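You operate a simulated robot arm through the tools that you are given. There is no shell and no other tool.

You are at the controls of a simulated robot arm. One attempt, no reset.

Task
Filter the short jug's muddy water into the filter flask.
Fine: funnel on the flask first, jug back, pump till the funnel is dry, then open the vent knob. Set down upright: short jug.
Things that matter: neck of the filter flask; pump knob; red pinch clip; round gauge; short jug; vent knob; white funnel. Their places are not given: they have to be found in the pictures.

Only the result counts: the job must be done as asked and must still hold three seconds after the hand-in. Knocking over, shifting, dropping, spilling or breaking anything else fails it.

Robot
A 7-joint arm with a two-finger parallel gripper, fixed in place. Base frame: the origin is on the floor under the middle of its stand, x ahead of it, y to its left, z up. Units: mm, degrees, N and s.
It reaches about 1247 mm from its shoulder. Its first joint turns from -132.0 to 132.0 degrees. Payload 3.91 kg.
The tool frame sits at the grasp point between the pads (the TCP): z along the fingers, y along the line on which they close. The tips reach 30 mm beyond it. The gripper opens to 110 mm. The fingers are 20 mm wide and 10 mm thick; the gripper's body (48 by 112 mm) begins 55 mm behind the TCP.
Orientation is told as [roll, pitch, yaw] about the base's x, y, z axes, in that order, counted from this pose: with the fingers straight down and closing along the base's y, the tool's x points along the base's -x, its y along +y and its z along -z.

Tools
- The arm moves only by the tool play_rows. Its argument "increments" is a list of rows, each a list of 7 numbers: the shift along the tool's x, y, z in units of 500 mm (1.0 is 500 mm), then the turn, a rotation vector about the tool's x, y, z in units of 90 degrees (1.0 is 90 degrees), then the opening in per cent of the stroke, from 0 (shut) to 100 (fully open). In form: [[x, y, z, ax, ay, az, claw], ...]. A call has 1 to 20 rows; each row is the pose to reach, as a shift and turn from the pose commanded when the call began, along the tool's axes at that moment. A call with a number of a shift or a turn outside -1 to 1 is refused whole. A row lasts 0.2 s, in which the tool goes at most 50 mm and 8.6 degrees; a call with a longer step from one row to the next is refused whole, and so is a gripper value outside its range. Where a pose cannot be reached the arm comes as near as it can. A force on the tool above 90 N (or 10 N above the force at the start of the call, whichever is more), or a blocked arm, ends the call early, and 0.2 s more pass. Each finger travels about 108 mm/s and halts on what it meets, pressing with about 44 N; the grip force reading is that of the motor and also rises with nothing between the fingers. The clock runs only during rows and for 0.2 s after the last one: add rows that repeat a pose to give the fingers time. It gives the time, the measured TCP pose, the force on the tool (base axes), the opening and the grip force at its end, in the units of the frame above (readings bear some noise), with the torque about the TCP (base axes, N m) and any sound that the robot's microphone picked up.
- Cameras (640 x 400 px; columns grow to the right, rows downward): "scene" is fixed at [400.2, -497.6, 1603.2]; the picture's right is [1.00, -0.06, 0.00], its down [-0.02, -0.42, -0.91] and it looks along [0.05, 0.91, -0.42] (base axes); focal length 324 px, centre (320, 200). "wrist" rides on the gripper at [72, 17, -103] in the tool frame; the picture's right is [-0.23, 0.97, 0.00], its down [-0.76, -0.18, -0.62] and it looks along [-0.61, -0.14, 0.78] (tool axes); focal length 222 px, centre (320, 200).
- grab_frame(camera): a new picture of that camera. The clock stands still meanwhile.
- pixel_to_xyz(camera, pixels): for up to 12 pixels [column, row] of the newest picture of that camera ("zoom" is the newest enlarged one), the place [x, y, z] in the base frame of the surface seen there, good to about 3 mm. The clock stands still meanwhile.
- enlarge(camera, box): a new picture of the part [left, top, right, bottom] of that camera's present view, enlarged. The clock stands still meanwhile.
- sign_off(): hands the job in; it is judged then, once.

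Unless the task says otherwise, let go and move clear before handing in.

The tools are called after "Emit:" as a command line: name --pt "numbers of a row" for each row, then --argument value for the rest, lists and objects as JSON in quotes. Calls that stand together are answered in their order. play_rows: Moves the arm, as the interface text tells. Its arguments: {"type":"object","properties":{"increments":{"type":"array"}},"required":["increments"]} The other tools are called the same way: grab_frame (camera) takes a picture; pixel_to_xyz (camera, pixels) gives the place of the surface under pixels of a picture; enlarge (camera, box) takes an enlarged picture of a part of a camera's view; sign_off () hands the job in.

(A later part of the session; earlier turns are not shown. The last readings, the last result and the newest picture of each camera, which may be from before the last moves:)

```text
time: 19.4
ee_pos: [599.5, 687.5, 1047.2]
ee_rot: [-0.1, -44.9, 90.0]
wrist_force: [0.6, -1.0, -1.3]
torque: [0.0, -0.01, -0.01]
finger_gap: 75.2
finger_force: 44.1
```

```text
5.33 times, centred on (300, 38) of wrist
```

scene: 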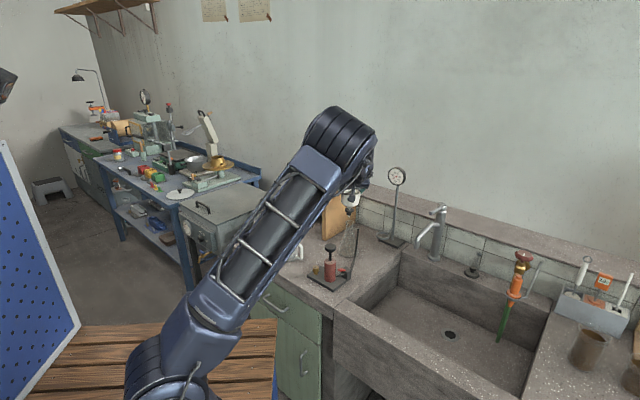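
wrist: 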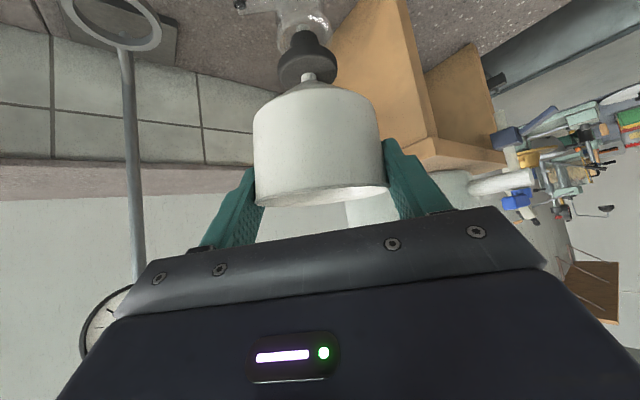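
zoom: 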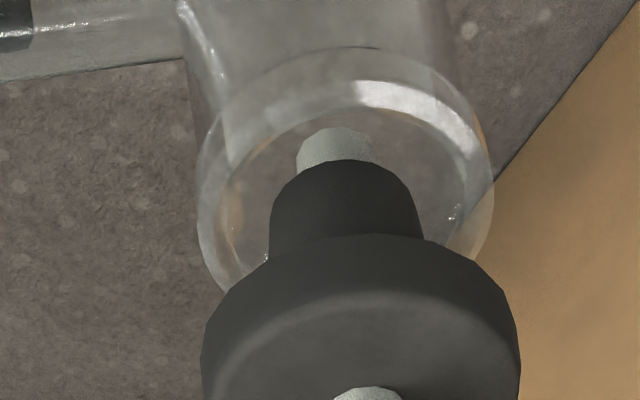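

The plug is now centred in the rim in the wrist zoom (plug 270–420, rim 198–493) with no contact force. I'll lower 6 mm and check the force.

Emit:
play_rows --pt "0.0028 0 0.0028 0 0 0 60" --pt "0.0057 0 0.0057 0 0 0 60" --pt "0.0085 0 0.0085 0 0 0 60"

Emit:
enlarge --camera "wrist" --box '[240, 0, 360, 75]'

Emit:
enlarge --camera "scene" --box '[334, 190, 366, 230]'

```text
time: 20.2
ee_pos: [598.4, 689.3, 1040.7]
ee_rot: [0.1, -45.0, 90.0]
wrist_force: [-0.2, 0.8, -0.7]
torque: [-0.03, 0.0, 0.01]
finger_gap: 75.4
finger_force: 43.7
```

```text
5.33 times, centred on (300, 38) of wrist
```

zoom: 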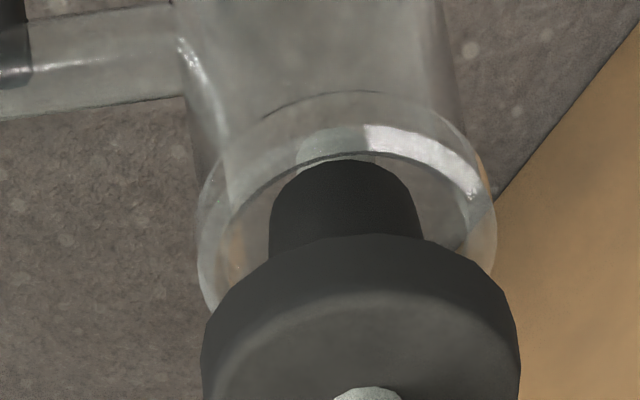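

```text
10.00 times, centred on (350, 210) of scene
```

zoom: 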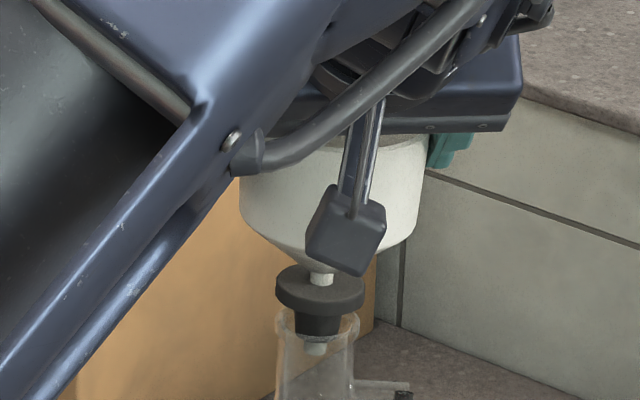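

No contact, and the plug is entering the bore (the tip shows through the glass at (315,348) in the scene zoom). I'll lower another 6 mm.

Emit:
play_rows --pt "0.0028 0 0.0028 0 0 0 60" --pt "0.0057 0 0.0057 0 0 0 60" --pt "0.0085 0 0.0085 0 0 0 60"

Emit:
enlarge --camera "wrist" --box '[240, 0, 360, 75]'

Emit:
enlarge --camera "scene" --box '[334, 190, 366, 230]'

```text
time: 21.0
ee_pos: [599.2, 688.8, 1034.3]
ee_rot: [0.0, -45.1, 90.0]
wrist_force: [-0.6, -1.7, -0.8]
torque: [-0.04, 0.02, 0.01]
finger_gap: 75.1
finger_force: 44.1
```

```text
5.33 times, centred on (300, 38) of wrist
```

zoom: 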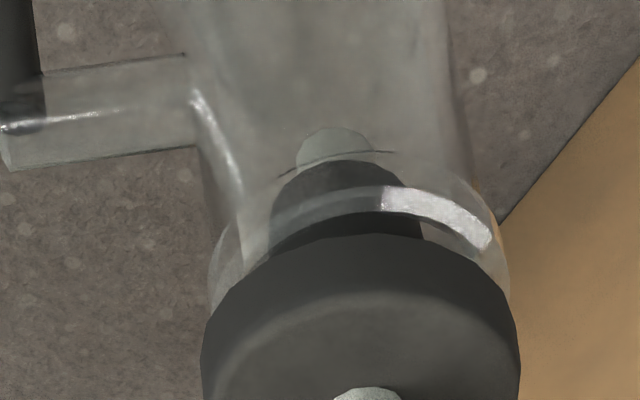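

```text
10.00 times, centred on (350, 210) of scene
```

zoom: 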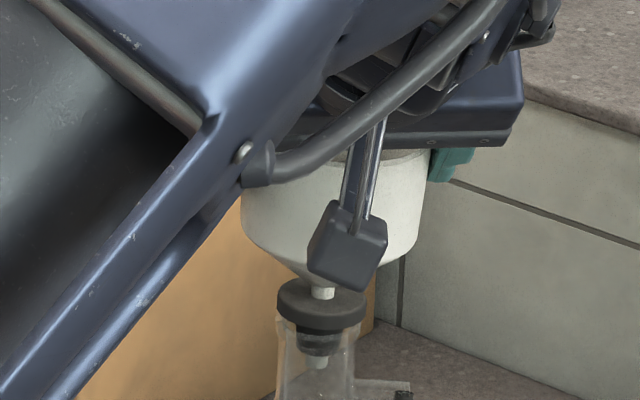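

The plug is well inside the neck and the flange is just above the rim, centred on it. I'll lower in 2 mm rows to make contact.

Emit:
play_rows --pt "0.0028 0 0.0028 0 0 0 60" --pt "0.0042 0 0.0042 0 0 0 60"

Emit:
enlarge --camera "wrist" --box '[240, 0, 360, 75]'

```text
time: 21.6
ee_pos: [599.0, 687.7, 1031.5]
ee_rot: [0.0, -44.9, 90.0]
wrist_force: [-1.0, -0.9, -1.3]
torque: [-0.07, 0.06, -0.02]
finger_gap: 75.4
finger_force: 44.3
```

```text
5.33 times, centred on (300, 38) of wrist
```

zoom: 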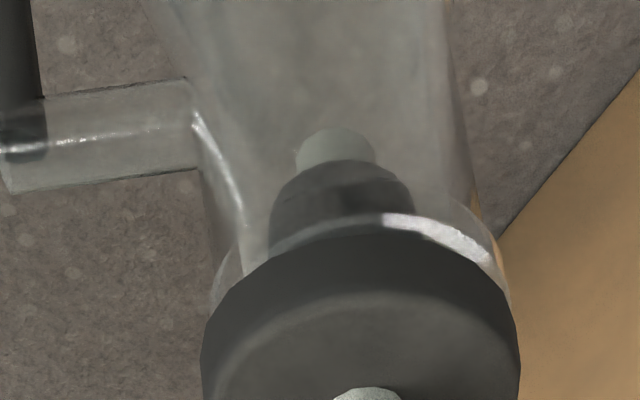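

The gap is now only a few millimetres and there is still no force. I'll go another 2.5 mm.

Emit:
play_rows --pt "0.0018 0 0.0018 0 0 0 60" --pt "0.0035 0 0.0035 0 0 0 60"

Emit:
enlarge --camera "wrist" --box '[240, 0, 360, 75]'

```text
time: 22.2
ee_pos: [599.5, 687.8, 1031.4]
ee_rot: [-0.1, -45.2, 90.0]
wrist_force: [0.1, -4.4, 11.3]
torque: [-0.26, -0.13, -0.04]
finger_gap: 75.3
finger_force: 44.3
```

```text
5.33 times, centred on (300, 38) of wrist
```

zoom: 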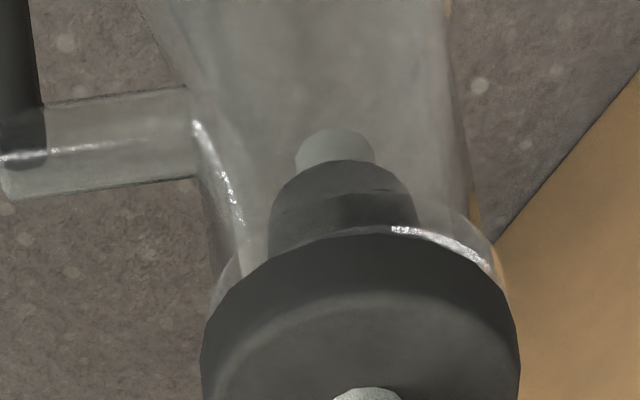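

Contact at 11 N: the flange is on the rim. I'll press 1.5 mm more to seat it, then check.

Emit:
play_rows --pt "0.002 0 0.002 0 0 0 60" --pt "0.002 0 0.002 0 0 0 60"

Emit:
enlarge --camera "wrist" --box '[240, 0, 360, 75]'

Emit:
enlarge --camera "scene" --box '[334, 190, 366, 230]'

```text
time: 22.8
ee_pos: [598.4, 688.8, 1030.0]
ee_rot: [-0.1, -45.1, 90.1]
wrist_force: [-2.8, -7.4, 28.8]
torque: [-0.22, -0.16, 0.05]
finger_gap: 75.4
finger_force: 43.5
```

```text
5.33 times, centred on (300, 38) of wrist
```

zoom: 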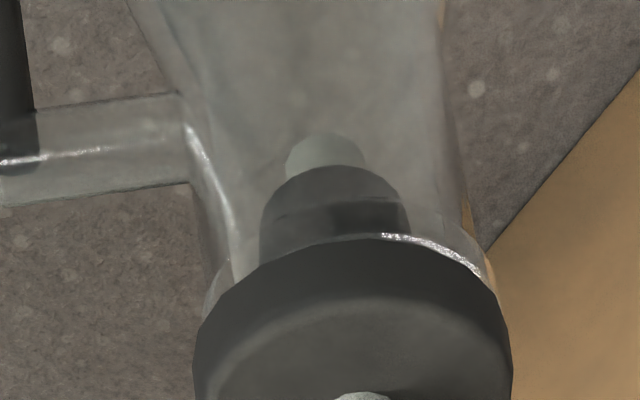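

```text
10.00 times, centred on (350, 210) of scene
```

zoom: 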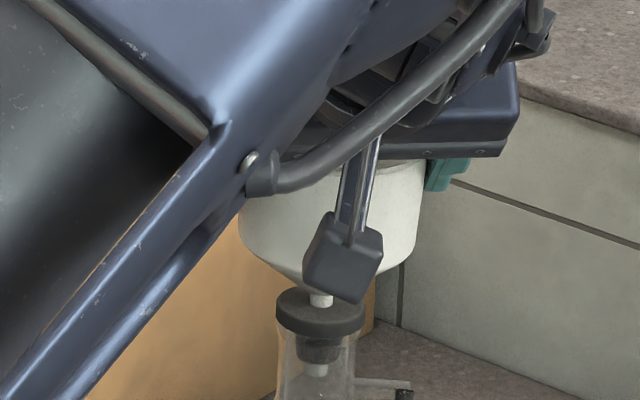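

Seated at 29 N with the flange flush on the rim. I'll relieve 2 mm, then open the fingers fully while staying put.

Emit:
play_rows --pt "-0.0026 0 -0.0026 0 0 0 60" --pt "-0.0026 0 -0.0026 0 0 0 72" --pt "-0.0026 0 -0.0026 0 0 0 86" --pt "-0.0026 0 -0.0026 0 0 0 100" --pt "-0.0026 0 -0.0026 0 0 0 100"

Emit:
grab_frame --camera "wrist"

Emit:
enlarge --camera "scene" --box '[320, 180, 384, 260]'

```text
time: 24.0
ee_pos: [599.6, 688.3, 1030.0]
ee_rot: [-0.1, -44.9, 90.0]
wrist_force: [-0.2, -1.5, -0.1]
torque: [-0.01, 0.01, 0.02]
finger_gap: 110.0
finger_force: 0.1
```

```text
taken
```

wrist: 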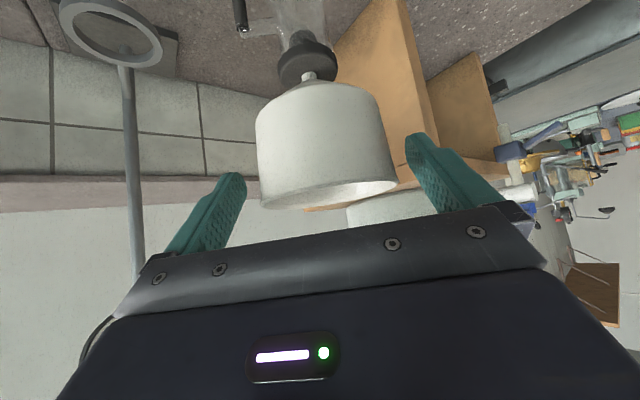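

```text
5.00 times, centred on (352, 220) of scene
```

zoom: 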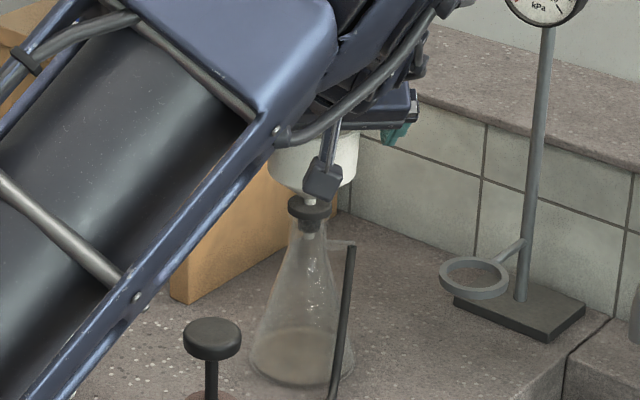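

The funnel stands on its own and the fingers are clear of the cup. I'll retreat 130 mm back along the tool axis.

Emit:
play_rows --pt "0 0 -0.02 0 0 0 100" --pt "0 0 -0.06 0 0 0 100" --pt "0 0 -0.11 0 0 0 100" --pt "0 0 -0.17 0 0 0 100" --pt "0 0 -0.23 0 0 0 100" --pt "0 0 -0.28 0 0 0 100"

Emit:
grab_frame --camera "wrist"

Emit:
grab_frame --camera "scene"

```text
time: 25.4
ee_pos: [598.7, 590.0, 1130.7]
ee_rot: [0.1, -45.0, 89.9]
wrist_force: [-0.2, -0.1, -0.3]
torque: [0.0, -0.01, -0.04]
finger_gap: 110.3
finger_force: 0.0
```

```text
taken
```

wrist: 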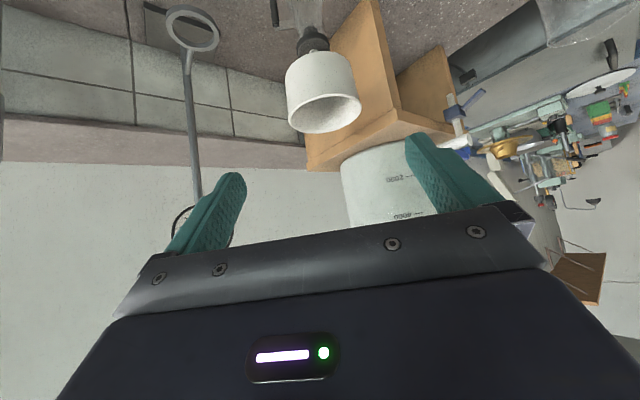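

```text
taken
```

scene: 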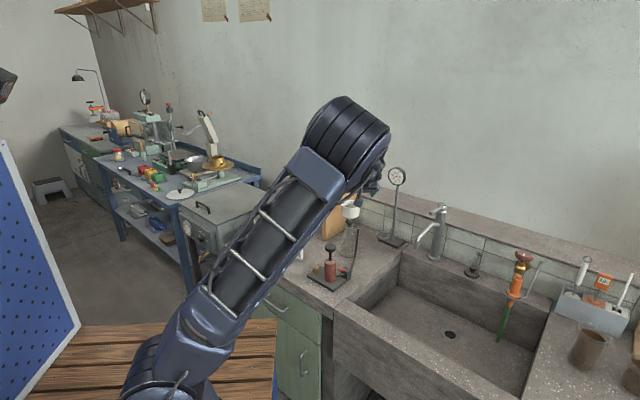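

The funnel is upright on the flask at wrist (323,95). I'll measure its rim now for the pour.

Emit:
pixel_to_xyz --camera "wrist" --pixels '[[289, 117], [359, 100], [325, 131], [323, 115], [320, 75], [318, 95], [300, 70], [345, 70], [330, 100], [314, 42]]'

Emit:
enlarge --camera "wrist" --box '[260, 0, 400, 140]'

Emit:
enlarge --camera "scene" --box '[300, 180, 400, 300]'

```text
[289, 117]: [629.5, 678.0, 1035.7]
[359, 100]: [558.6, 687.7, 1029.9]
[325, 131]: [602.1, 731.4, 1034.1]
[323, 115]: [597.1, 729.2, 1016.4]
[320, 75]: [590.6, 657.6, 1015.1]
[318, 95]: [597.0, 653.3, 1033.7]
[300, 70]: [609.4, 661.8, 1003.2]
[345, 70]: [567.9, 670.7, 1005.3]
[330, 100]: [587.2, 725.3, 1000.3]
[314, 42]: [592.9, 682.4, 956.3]
```

```text
2.86 times, centred on (330, 70) of wrist
```

zoom: 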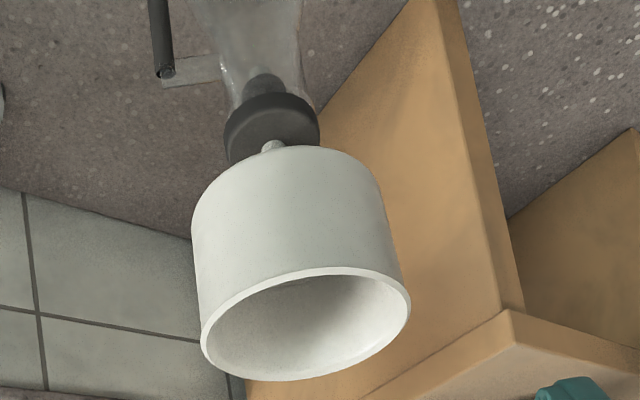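

```text
3.33 times, centred on (350, 240) of scene
```

zoom: 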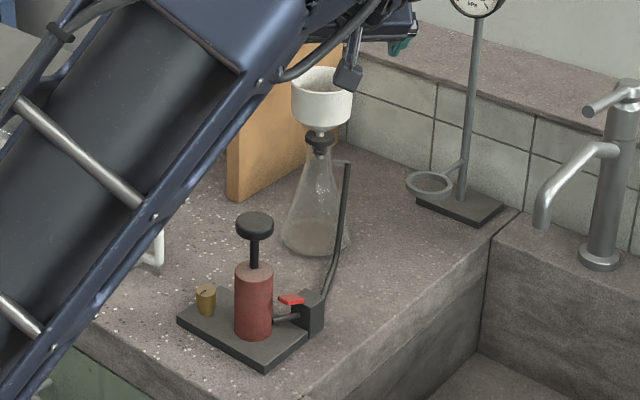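

The funnel rim is level at z≈1034, centred at about (595,692). Next is the short jug: the pump blocks a straight approach at the handle, so I plan to come from the robot side, with one finger through the handle loop and the pads on the body. I'll move to view it from that side.

Emit:
play_rows --pt "0.022 0.07 0.015 0.033 0 0.033 100" --pt "0.044 0.139 0.03 0.066 0 0.066 100" --pt "0.066 0.209 0.045 0.099 0 0.099 100" --pt "0.088 0.278 0.06 0.132 0 0.132 100" --pt "0.109 0.348 0.075 0.165 0 0.165 100" --pt "0.131 0.417 0.091 0.198 0 0.198 100" --pt "0.153 0.487 0.106 0.231 0 0.231 100" --pt "0.175 0.556 0.121 0.264 0 0.264 100" --pt "0.197 0.626 0.136 0.297 0 0.297 100" --pt "0.2188 0.6954 0.1509 0.33 0 0.33 100" --pt "0.2188 0.6954 0.1509 0.33 0 0.33 100"

Emit:
grab_frame --camera "wrist"

Emit:
grab_frame --camera "scene"

```text
time: 28.0
ee_pos: [297.7, 555.9, 999.0]
ee_rot: [0.0, -45.2, 43.6]
wrist_force: [-1.0, -0.9, 0.3]
torque: [-0.01, -0.03, 0.0]
finger_gap: 109.8
finger_force: 0.0
stopped in row 11: the arm was blocked; the commanded pose is now the measured one
```

```text
taken
```

wrist: 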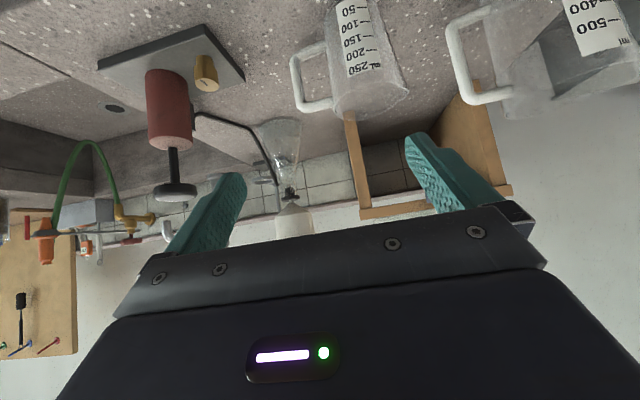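

```text
taken
```

scene: 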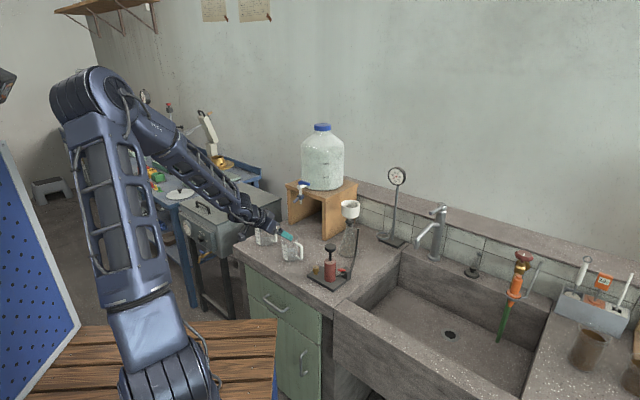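

The arm stopped slightly short, at (298,556,999), with no contact force, so it looks like a joint limit. The wrist view shows the short jug (250 ml scale) at (350,60) with its handle to the left, and the tall jug at (540,60). I'll measure the jug and handle loop.

Emit:
enlarge --camera "wrist" --box '[270, 0, 430, 130]'

Emit:
pixel_to_xyz --camera "wrist" --pixels '[[296, 65], [300, 95], [312, 104], [325, 105], [310, 50], [322, 45], [303, 55], [355, 40], [345, 100], [380, 112], [405, 95], [400, 60]]'

```text
3.08 times, centred on (350, 65) of wrist
```

zoom: 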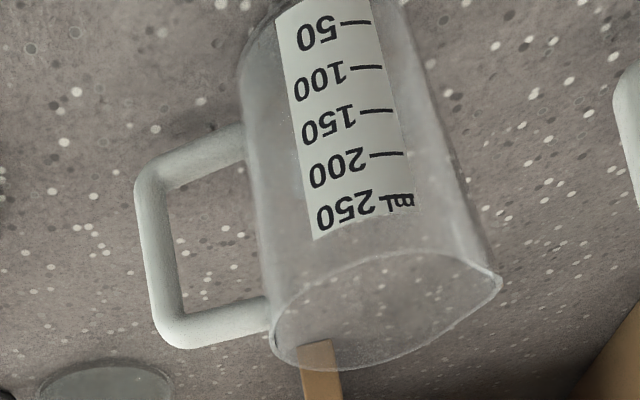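

```text
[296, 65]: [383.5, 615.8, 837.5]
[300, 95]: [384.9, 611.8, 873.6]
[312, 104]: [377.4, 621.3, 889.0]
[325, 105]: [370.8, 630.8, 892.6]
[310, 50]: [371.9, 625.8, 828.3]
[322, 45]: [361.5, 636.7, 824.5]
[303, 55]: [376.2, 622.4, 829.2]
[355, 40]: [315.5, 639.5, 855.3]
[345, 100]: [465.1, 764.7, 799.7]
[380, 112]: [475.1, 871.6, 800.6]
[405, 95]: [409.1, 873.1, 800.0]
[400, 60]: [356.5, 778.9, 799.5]
```

The jug has a spout opposite the handle. Its axis is about (337,662.5) with R≈31.5. The handle bar is about 69.5 mm out at −40°, leaving a loop gap of ~31 mm wide and z 833–882, big enough for a finger. Before grasping I'll test, empty-handed and high up, whether the pour pose beside the funnel is reachable.

Emit:
play_rows --pt "-0.0498 -0.0214 0.0134 0.042 -0.0141 -0.0632 100" --pt "-0.0996 -0.0427 0.0269 0.084 -0.0283 -0.1264 100" --pt "-0.1494 -0.0641 0.0403 0.126 -0.0424 -0.1896 100" --pt "-0.1991 -0.0854 0.0537 0.168 -0.0566 -0.2529 100" --pt "-0.2489 -0.1068 0.0671 0.21 -0.0707 -0.3161 100" --pt "-0.2987 -0.1281 0.0806 0.252 -0.0849 -0.3793 100" --pt "-0.3485 -0.1495 0.094 0.294 -0.099 -0.4425 100" --pt "-0.3983 -0.1709 0.1074 0.336 -0.1131 -0.5057 100" --pt "-0.4481 -0.1922 0.1209 0.378 -0.1273 -0.5689 100" --pt "-0.4979 -0.2136 0.1343 0.42 -0.1414 -0.6321 100" --pt "-0.5476 -0.2349 0.1477 0.462 -0.1556 -0.6954 100" --pt "-0.5974 -0.2563 0.1611 0.504 -0.1697 -0.7586 100" --pt "-0.6472 -0.2776 0.1746 0.546 -0.1839 -0.8218 100" --pt "-0.697 -0.299 0.188 0.588 -0.198 -0.885 100" --pt "-0.697 -0.299 0.188 0.588 -0.198 -0.885 100"

Emit:
grab_frame --camera "scene"

Emit:
grab_frame --camera "wrist"

```text
time: 31.2
ee_pos: [624.6, 665.0, 1180.5]
ee_rot: [-92.3, 4.7, 111.8]
wrist_force: [0.4, -0.2, 0.0]
torque: [-0.03, -0.03, 0.02]
finger_gap: 109.7
finger_force: 0.1
```

```text
taken
```

scene: 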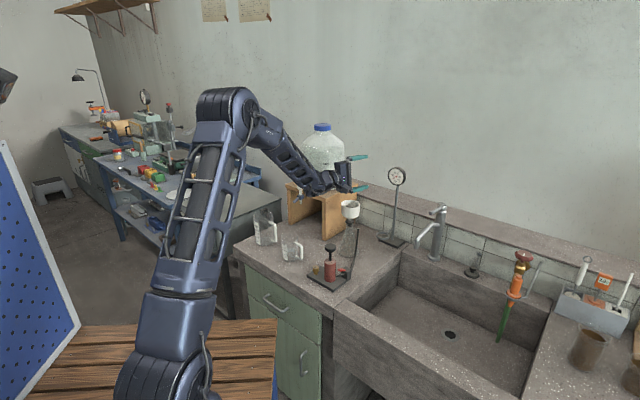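

```text
taken
```

wrist: 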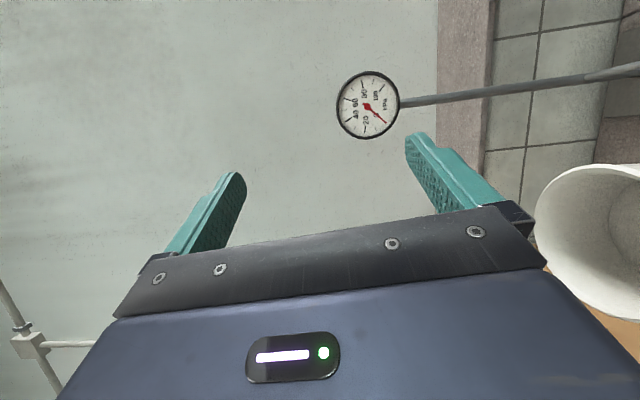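

The pour pose beside the funnel is reachable: (625,665,1180), roll −92°. Now I'll go back and move to a point above and in front of the short jug, in the grasp orientation (yaw 49.7°, tilted 62° from vertical).

Emit:
play_rows --pt "-0.015 0.0271 -0.0483 -0.0381 0 0.0717 100" --pt "-0.0301 0.0541 -0.0966 -0.0762 0 0.1434 100" --pt "-0.0451 0.0812 -0.1449 -0.1142 0 0.2151 100" --pt "-0.0602 0.1082 -0.1932 -0.1523 0 0.2868 100" --pt "-0.0752 0.1353 -0.2415 -0.1904 0 0.3585 100" --pt "-0.0903 0.1624 -0.2898 -0.2285 0 0.4302 100" --pt "-0.1053 0.1894 -0.338 -0.2665 0 0.5018 100" --pt "-0.1204 0.2165 -0.3863 -0.3046 0 0.5735 100" --pt "-0.1354 0.2436 -0.4346 -0.3427 0 0.6452 100" --pt "-0.1505 0.2706 -0.4829 -0.3808 0 0.7169 100" --pt "-0.1655 0.2977 -0.5312 -0.4188 0 0.7886 100" --pt "-0.1806 0.3247 -0.5795 -0.4569 0 0.8603 100" --pt "-0.1956 0.3518 -0.6278 -0.495 0 0.932 100" --pt "-0.1956 0.3518 -0.6278 -0.495 0 0.932 100"

Emit:
grab_frame --camera "wrist"

Emit:
grab_frame --camera "scene"

```text
time: 34.2
ee_pos: [312.1, 627.1, 982.2]
ee_rot: [-0.1, -61.9, 50.0]
wrist_force: [-0.1, 0.0, -0.1]
torque: [-0.04, 0.0, -0.08]
finger_gap: 110.3
finger_force: 0.1
```

```text
taken
```

wrist: 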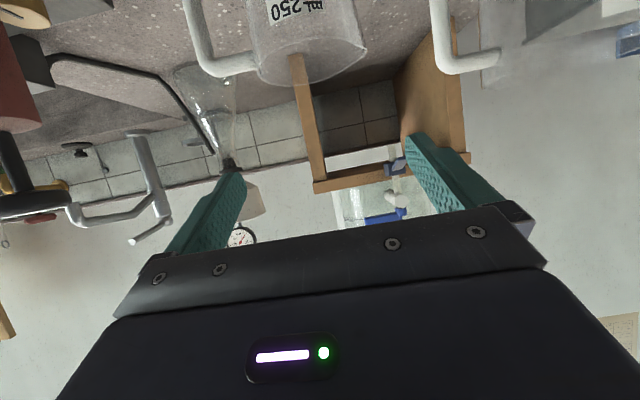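

```text
taken
```

scene: 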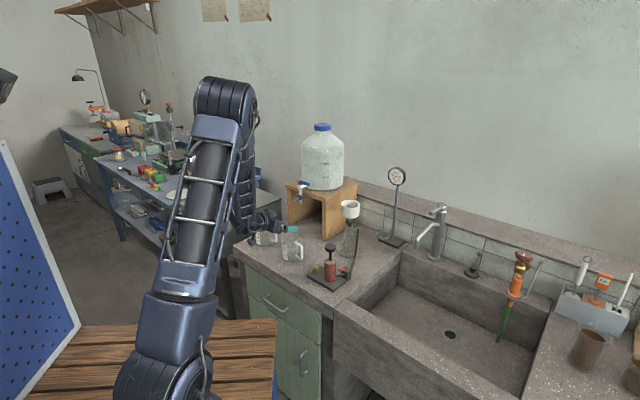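

The grasp orientation is reached at (312,627,982) and the jug is seen upside-down at (305,40). I'll set the opening to 85 mm and descend to z≈935 for a closer check.

Emit:
play_rows --pt "0.029 0.0025 0.0122 0 0 0 77.3" --pt "0.058 0.005 0.0244 0 0 0 77.3" --pt "0.087 0.0075 0.0366 0 0 0 77.3" --pt "0.087 0.0075 0.0366 0 0 0 77.3"

Emit:
grab_frame --camera "wrist"

Emit:
enlarge --camera "scene" --box '[235, 190, 325, 280]'

```text
time: 35.2
ee_pos: [304.9, 625.3, 936.5]
ee_rot: [-0.2, -61.9, 50.1]
wrist_force: [-0.5, 0.0, -0.1]
torque: [0.0, -0.01, 0.0]
finger_gap: 85.3
finger_force: 0.1
```

```text
taken
```

wrist: 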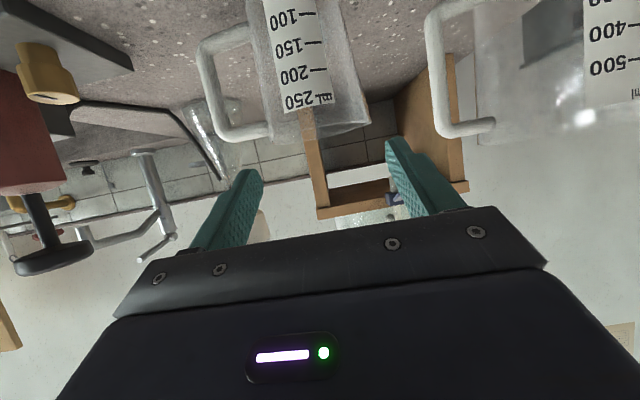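

```text
4.44 times, centred on (280, 235) of scene
```

zoom: 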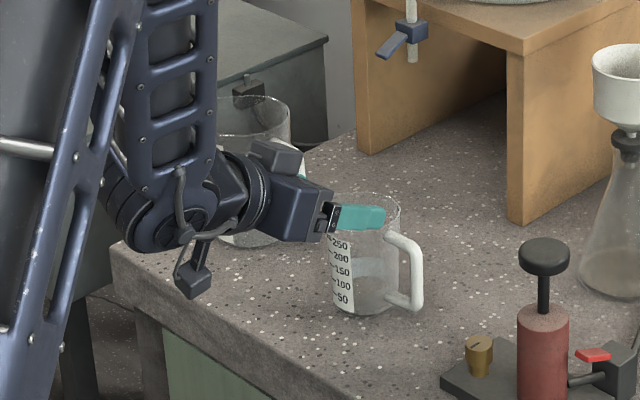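

The jug is ahead, roughly centred between the fingers, with the handle loop at (225,85) in line with the left finger. I'll measure again to refine the lateral alignment.

Emit:
pixel_to_xyz --camera "wrist" --pixels '[[300, 105], [290, 50], [205, 60], [215, 100], [225, 133], [255, 130], [230, 40], [250, 32], [268, 110], [366, 123], [335, 130], [352, 80]]'

Emit:
enlarge --camera "wrist" --box '[180, 0, 420, 190]'

```text
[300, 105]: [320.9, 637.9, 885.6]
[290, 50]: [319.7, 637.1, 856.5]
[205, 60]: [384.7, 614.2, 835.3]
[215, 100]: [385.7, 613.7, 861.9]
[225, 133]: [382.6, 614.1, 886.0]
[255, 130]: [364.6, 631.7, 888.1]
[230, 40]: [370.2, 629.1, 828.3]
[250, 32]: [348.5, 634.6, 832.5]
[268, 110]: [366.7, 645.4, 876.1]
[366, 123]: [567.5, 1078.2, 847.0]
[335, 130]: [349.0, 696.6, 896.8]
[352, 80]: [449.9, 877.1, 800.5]
```

```text
2.11 times, centred on (300, 95) of wrist
```

zoom: 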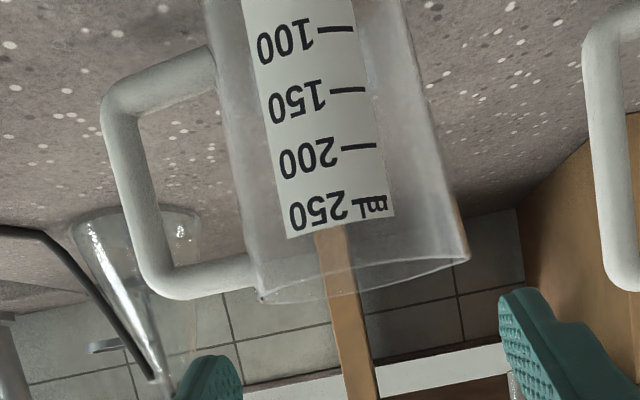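

The fit gives a jug axis of (337.5,664.5), R≈33.5, bar centre at 72 mm, and the hand's axis passes within 0.3 mm of it. I'll descend 55 mm vertically with the fingertips still short of the handle.

Emit:
play_rows --pt "0.0243 0 0.0129 0 0 0 77.3" --pt "0.0486 0 0.0258 0 0 0 77.3" --pt "0.0728 0 0.0387 0 0 0 77.3" --pt "0.0971 0 0.0516 0 0 0 77.3" --pt "0.0971 0 0.0516 0 0 0 77.3"

Emit:
grab_frame --camera "wrist"

Emit:
enlarge --camera "scene" --box '[235, 190, 325, 280]'

```text
time: 36.4
ee_pos: [306.5, 626.3, 882.1]
ee_rot: [-0.3, -61.8, 50.1]
wrist_force: [0.3, -0.6, 0.3]
torque: [0.02, 0.0, 0.03]
finger_gap: 85.1
finger_force: 0.0
```

```text
taken
```

wrist: 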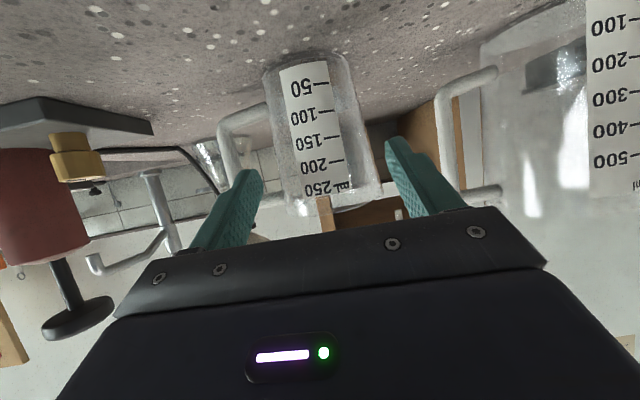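

```text
4.44 times, centred on (280, 235) of scene
```

zoom: 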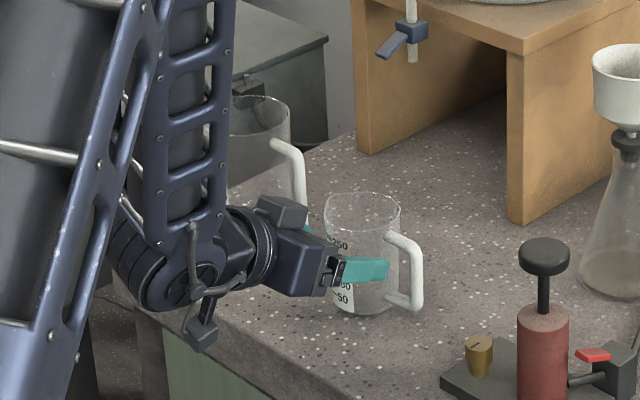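

The left finger points into the handle loop in both views. I'll advance 26 mm along the tool axis and check.

Emit:
play_rows --pt "0 0 0.018 0 0 0 77.3" --pt "0 0 0.036 0 0 0 77.3" --pt "0 0 0.052 0 0 0 77.3"

Emit:
enlarge --camera "wrist" --box '[180, 60, 440, 230]'

Emit:
enlarge --camera "scene" --box '[265, 220, 325, 270]'

```text
time: 37.2
ee_pos: [321.1, 643.8, 868.4]
ee_rot: [-0.3, -61.9, 50.1]
wrist_force: [-0.3, -1.0, -0.1]
torque: [-0.05, 0.01, 0.02]
finger_gap: 85.2
finger_force: 0.0
```

```text
2.35 times, centred on (310, 145) of wrist
```

zoom: 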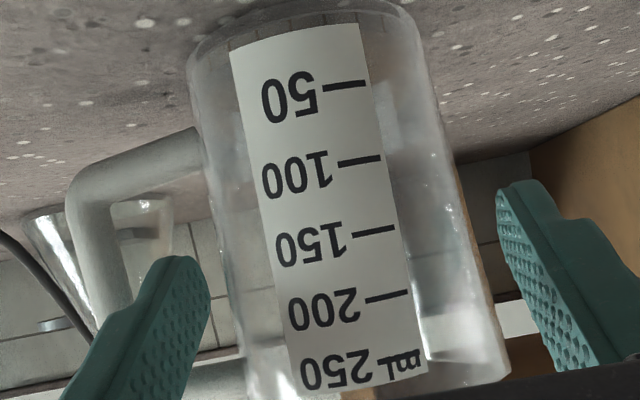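

```text
8.00 times, centred on (295, 245) of scene
```

zoom: 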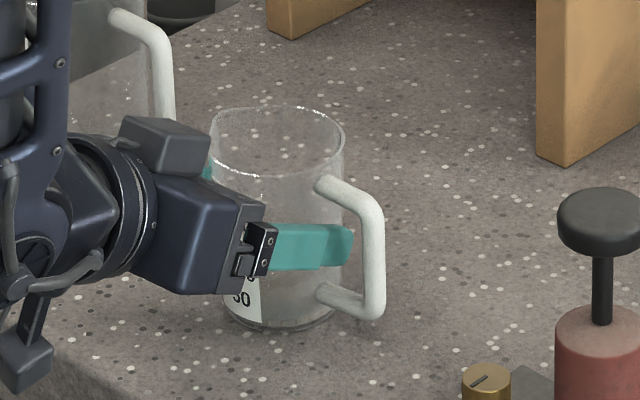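

The finger is entering the loop with clearance on both sides (tip at (350,245), bar at (375,260) in the scene zoom). I'll advance the remaining 26 mm.

Emit:
play_rows --pt "0 0 0.018 0 0 0 77.3" --pt "0 0 0.036 0 0 0 77.3" --pt "0 0 0.052 0 0 0 77.3" --pt "0 0 0.052 0 0 0 77.3"

Emit:
enlarge --camera "wrist" --box '[180, 60, 440, 230]'

Emit:
enlarge --camera "scene" --box '[265, 220, 325, 270]'

```text
time: 38.2
ee_pos: [335.5, 662.5, 857.3]
ee_rot: [-0.3, -61.8, 50.1]
wrist_force: [-0.3, -0.2, 0.0]
torque: [0.0, 0.02, -0.02]
finger_gap: 84.7
finger_force: 0.1
```

```text
2.35 times, centred on (310, 145) of wrist
```

zoom: 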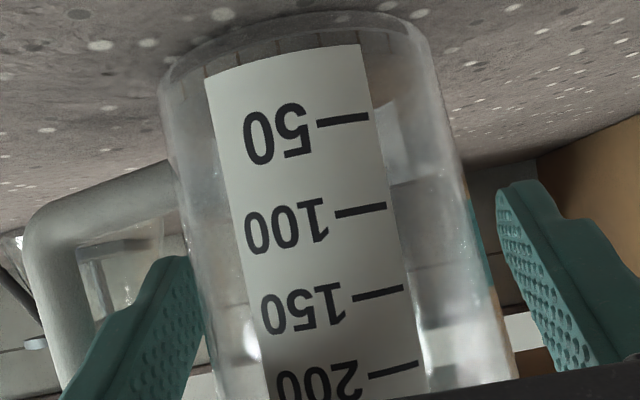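

```text
8.00 times, centred on (295, 245) of scene
```

zoom: 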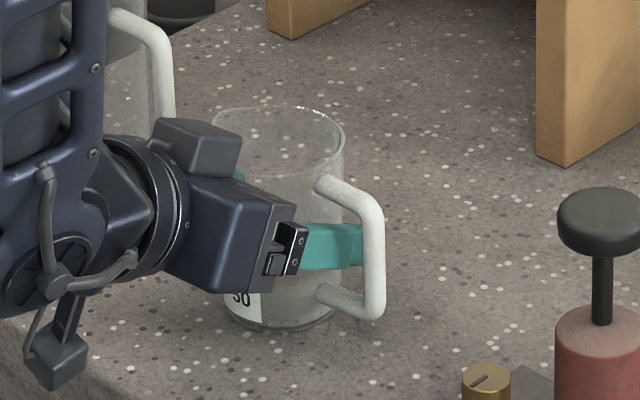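

The finger is through the loop and the TCP is about at the jug axis. I'll close on the body.

Emit:
play_rows --pt "0 0 0 0 0 0 70" --pt "0 0 0 0 0 0 62" --pt "0 0 0 0 0 0 50" --pt "0 0 0 0 0 0 50" --pt "0 0 0 0 0 0 50"

Emit:
enlarge --camera "scene" --box '[265, 220, 325, 270]'

Emit:
grab_frame --camera "wrist"

```text
time: 39.4
ee_pos: [335.3, 661.2, 856.8]
ee_rot: [-0.3, -61.9, 50.1]
wrist_force: [0.6, 0.8, 0.3]
torque: [0.04, 0.02, -0.01]
finger_gap: 67.9
finger_force: 44.0
```

```text
8.00 times, centred on (295, 245) of scene
```

zoom: 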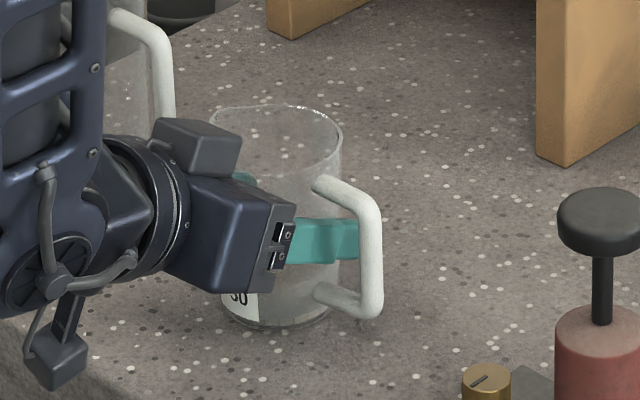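

```text
taken
```

wrist: 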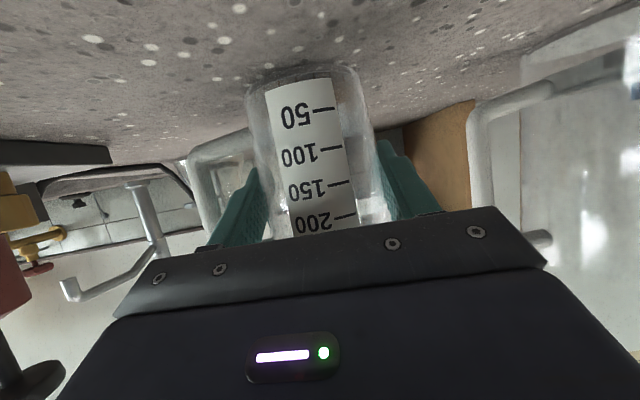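

Gripped at 67.9 mm with 44 N. I'll lift 60 mm smoothly and check for slip.

Emit:
play_rows --pt "-0.0088 0 -0.0047 0 0 0 50" --pt "-0.0265 0 -0.0141 0 0 0 50" --pt "-0.053 0 -0.0281 0 0 0 50" --pt "-0.0795 0 -0.0422 0 0 0 50" --pt "-0.0972 0 -0.0516 0 0 0 50" --pt "-0.106 0 -0.0563 0 0 0 50"

Emit:
enlarge --camera "scene" --box '[255, 190, 325, 270]'

Emit:
grab_frame --camera "wrist"

```text
time: 40.8
ee_pos: [334.4, 661.6, 917.1]
ee_rot: [-0.3, -61.7, 50.1]
wrist_force: [-0.2, 0.4, -2.1]
torque: [0.0, 0.02, 0.01]
finger_gap: 67.7
finger_force: 43.8
```

```text
5.00 times, centred on (290, 230) of scene
```

zoom: 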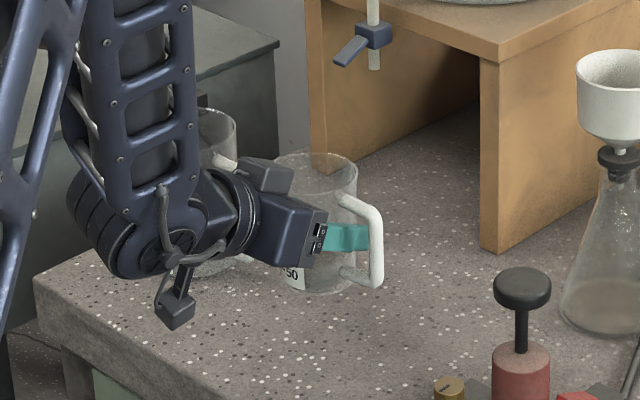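

```text
taken
```

wrist: 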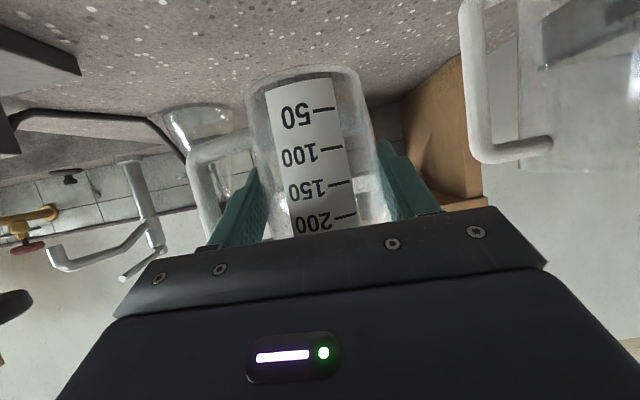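

The lift is clean, with no slip and a load of about 2.2 N. I'll now raise the jug upright and carry it over to a standoff beside the funnel at (655,625,1190), with the jug bottom well above the funnel rim.

Emit:
play_rows --pt "-0.0176 0 -0.0095 0 0 0 50" --pt "-0.0617 0 -0.0331 0 0 0 50" --pt "-0.1234 0 -0.0662 0 0 0 50" --pt "-0.1851 0 -0.0992 0 0 0 50" --pt "-0.2468 0 -0.1323 0 0 0 50" --pt "-0.2996 0 -0.1607 0 0 0 50" --pt "-0.3349 0 -0.1796 0 0 0 50" --pt "-0.3525 0 -0.189 0 0 0 50" --pt "-0.3644 -0.0215 -0.1793 0 0 0 50" --pt "-0.3881 -0.0646 -0.1598 0 0 0 50" --pt "-0.4177 -0.1185 -0.1354 0 0 0 50" --pt "-0.4503 -0.1778 -0.1086 0 0 0 50" --pt "-0.4858 -0.2424 -0.0793 0 0 0 50" --pt "-0.5214 -0.3071 -0.0501 0 0 0 50" --pt "-0.557 -0.3717 -0.0208 0 0 0 50" --pt "-0.5895 -0.431 0.006 0 0 0 50" --pt "-0.6192 -0.4848 0.0303 0 0 0 50" --pt "-0.6399 -0.5225 0.0474 0 0 0 50" --pt "-0.6488 -0.5387 0.0547 0 0 0 50"

Emit:
grab_frame --camera "scene"

Emit:
grab_frame --camera "wrist"

```text
time: 44.8
ee_pos: [655.6, 623.5, 1191.7]
ee_rot: [-0.3, -61.8, 50.0]
wrist_force: [-0.3, -0.6, -1.1]
torque: [0.04, -0.02, -0.03]
finger_gap: 67.2
finger_force: 44.8
```

```text
taken
```

scene: 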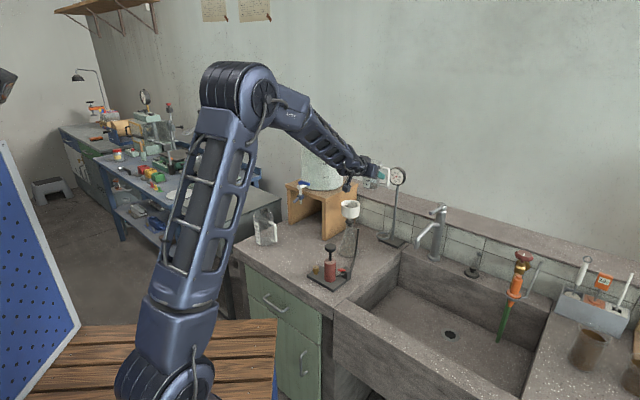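

```text
taken
```

wrist: 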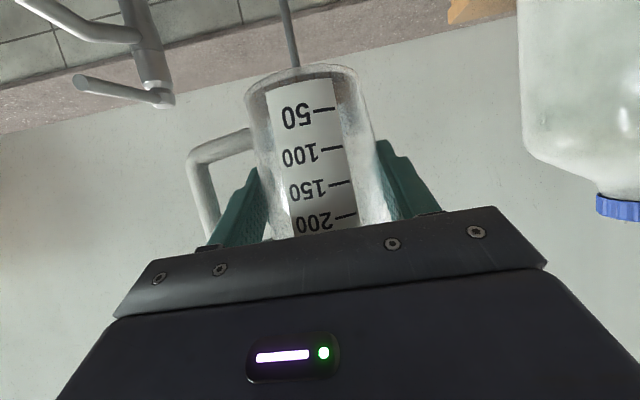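

The jug is at the standoff, upright and unchanged in the grip. I'll zoom in to judge its water level before tilting.

Emit:
enlarge --camera "scene" --box '[350, 150, 410, 200]'

Emit:
enlarge --camera "wrist" --box '[230, 50, 400, 240]'

```text
8.00 times, centred on (380, 175) of scene
```

zoom: 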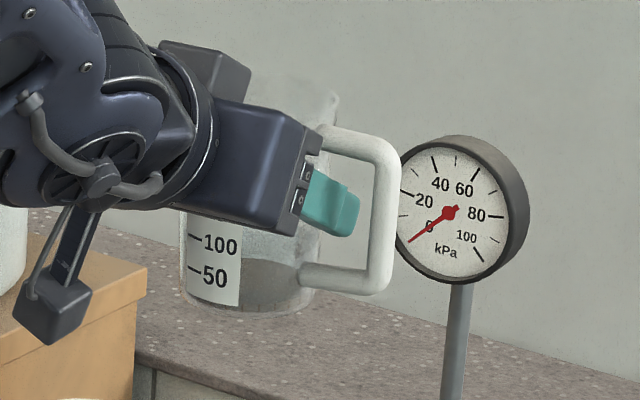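

```text
2.11 times, centred on (315, 145) of wrist
```

zoom: 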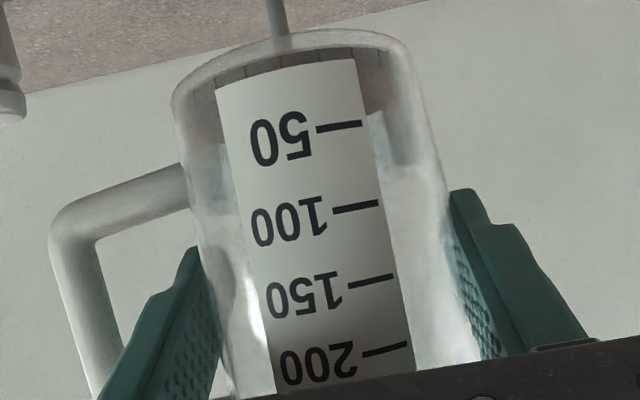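

The water stands a little above the 50 mark, roughly 75–80 ml. That should stay in the jug until about 65° of tilt. I'll tilt to 45° at the standoff while descending to z≈1140.

Emit:
play_rows --pt "0.005 0.001 0.004 0.0131 0 -0.0245 50" --pt "0.014 0.004 0.009 0.0394 0 -0.0734 50" --pt "0.026 0.007 0.017 0.0722 0 -0.1347 50" --pt "0.039 0.01 0.025 0.105 0 -0.1959 50" --pt "0.052 0.013 0.034 0.1378 0 -0.2571 50" --pt "0.065 0.016 0.042 0.1707 0 -0.3183 50" --pt "0.076 0.019 0.049 0.2035 0 -0.3795 50" --pt "0.084 0.021 0.054 0.2265 0 -0.4224 50" --pt "0.087 0.022 0.0568 0.2363 0 -0.4407 50" --pt "0.087 0.022 0.0568 0.2363 0 -0.4407 50"

Emit:
enlarge --camera "scene" --box '[320, 150, 410, 230]'

Emit:
grab_frame --camera "wrist"

```text
time: 47.0
ee_pos: [648.2, 634.1, 1138.7]
ee_rot: [-64.9, -38.4, 102.9]
wrist_force: [-0.2, 0.0, -1.7]
torque: [0.03, 0.02, -0.01]
finger_gap: 67.6
finger_force: 44.3
```

```text
5.00 times, centred on (365, 190) of scene
```

zoom: 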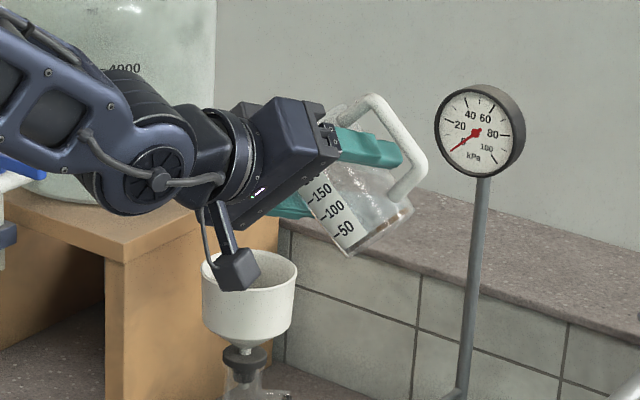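

```text
taken
```

wrist: 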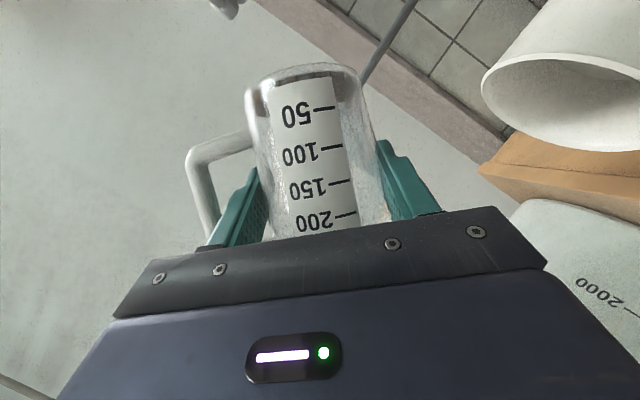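

The 45° tilt is clean: nothing has spilled and the spout points over the funnel. I'll descend to the pour height, with the lip about 30–40 mm above the funnel rim, and tilt to 60°.

Emit:
play_rows --pt "0.004 0.009 0.003 0.0079 0 -0.0147 50" --pt "0.013 0.028 0.0085 0.0236 0 -0.0441 50" --pt "0.0218 0.0476 0.0142 0.0394 0 -0.0735 50" --pt "0.0305 0.0666 0.0198 0.0552 0 -0.1028 50" --pt "0.039 0.0852 0.0253 0.0709 0 -0.1322 50" --pt "0.0436 0.0952 0.0283 0.0788 0 -0.1469 50" --pt "0.0436 0.0952 0.0283 0.0788 0 -0.1469 50"

Emit:
enlarge --camera "scene" --box '[320, 160, 400, 230]'

Emit:
grab_frame --camera "wrist"

```text
time: 48.6
ee_pos: [640.2, 646.3, 1088.2]
ee_rot: [-74.8, -26.0, 108.1]
wrist_force: [0.2, 0.7, -1.5]
torque: [0.01, 0.01, 0.01]
finger_gap: 67.4
finger_force: 43.9
```

```text
5.71 times, centred on (360, 195) of scene
```

zoom: 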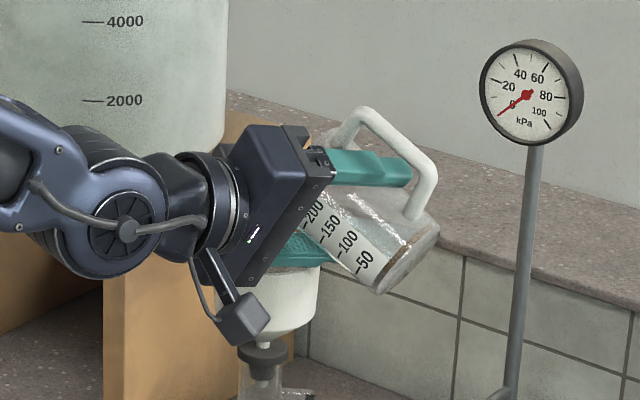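

```text
taken
```

wrist: 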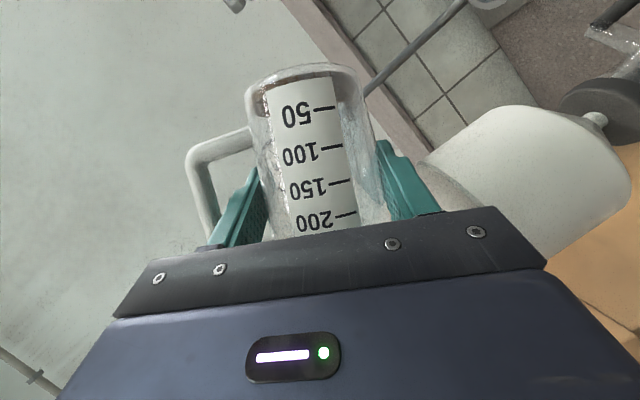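

No contact force, and the lower finger passes just above the funnel rim. I'll measure that clearance before tilting further.

Emit:
pixel_to_xyz --camera "wrist" --pixels '[[435, 160], [460, 185], [480, 200], [400, 165], [385, 145], [430, 205], [440, 150], [450, 175], [540, 110], [500, 220]]'

Emit:
enlarge --camera "wrist" --box '[340, 100, 560, 260]'

Emit:
enlarge --camera "scene" --box '[345, 190, 385, 220]'

```text
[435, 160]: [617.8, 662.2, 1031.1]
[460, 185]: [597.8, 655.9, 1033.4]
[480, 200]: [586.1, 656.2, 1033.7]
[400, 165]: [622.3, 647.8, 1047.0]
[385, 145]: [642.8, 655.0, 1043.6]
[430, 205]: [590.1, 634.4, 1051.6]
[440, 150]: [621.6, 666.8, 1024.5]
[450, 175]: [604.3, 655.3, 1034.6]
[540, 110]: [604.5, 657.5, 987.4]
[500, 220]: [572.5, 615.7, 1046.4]
```

```text
2.50 times, centred on (450, 180) of wrist
```

zoom: 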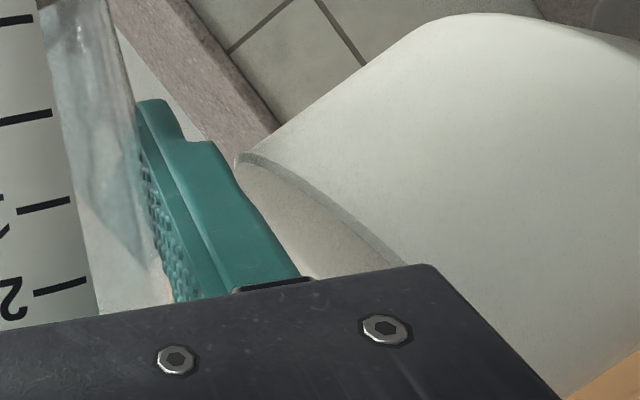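

```text
13.33 times, centred on (365, 205) of scene
```

zoom: 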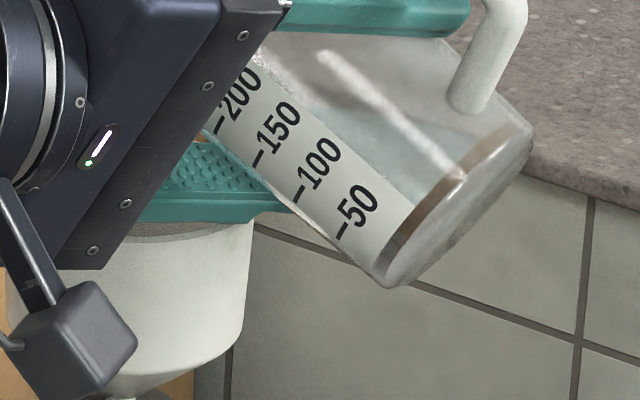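

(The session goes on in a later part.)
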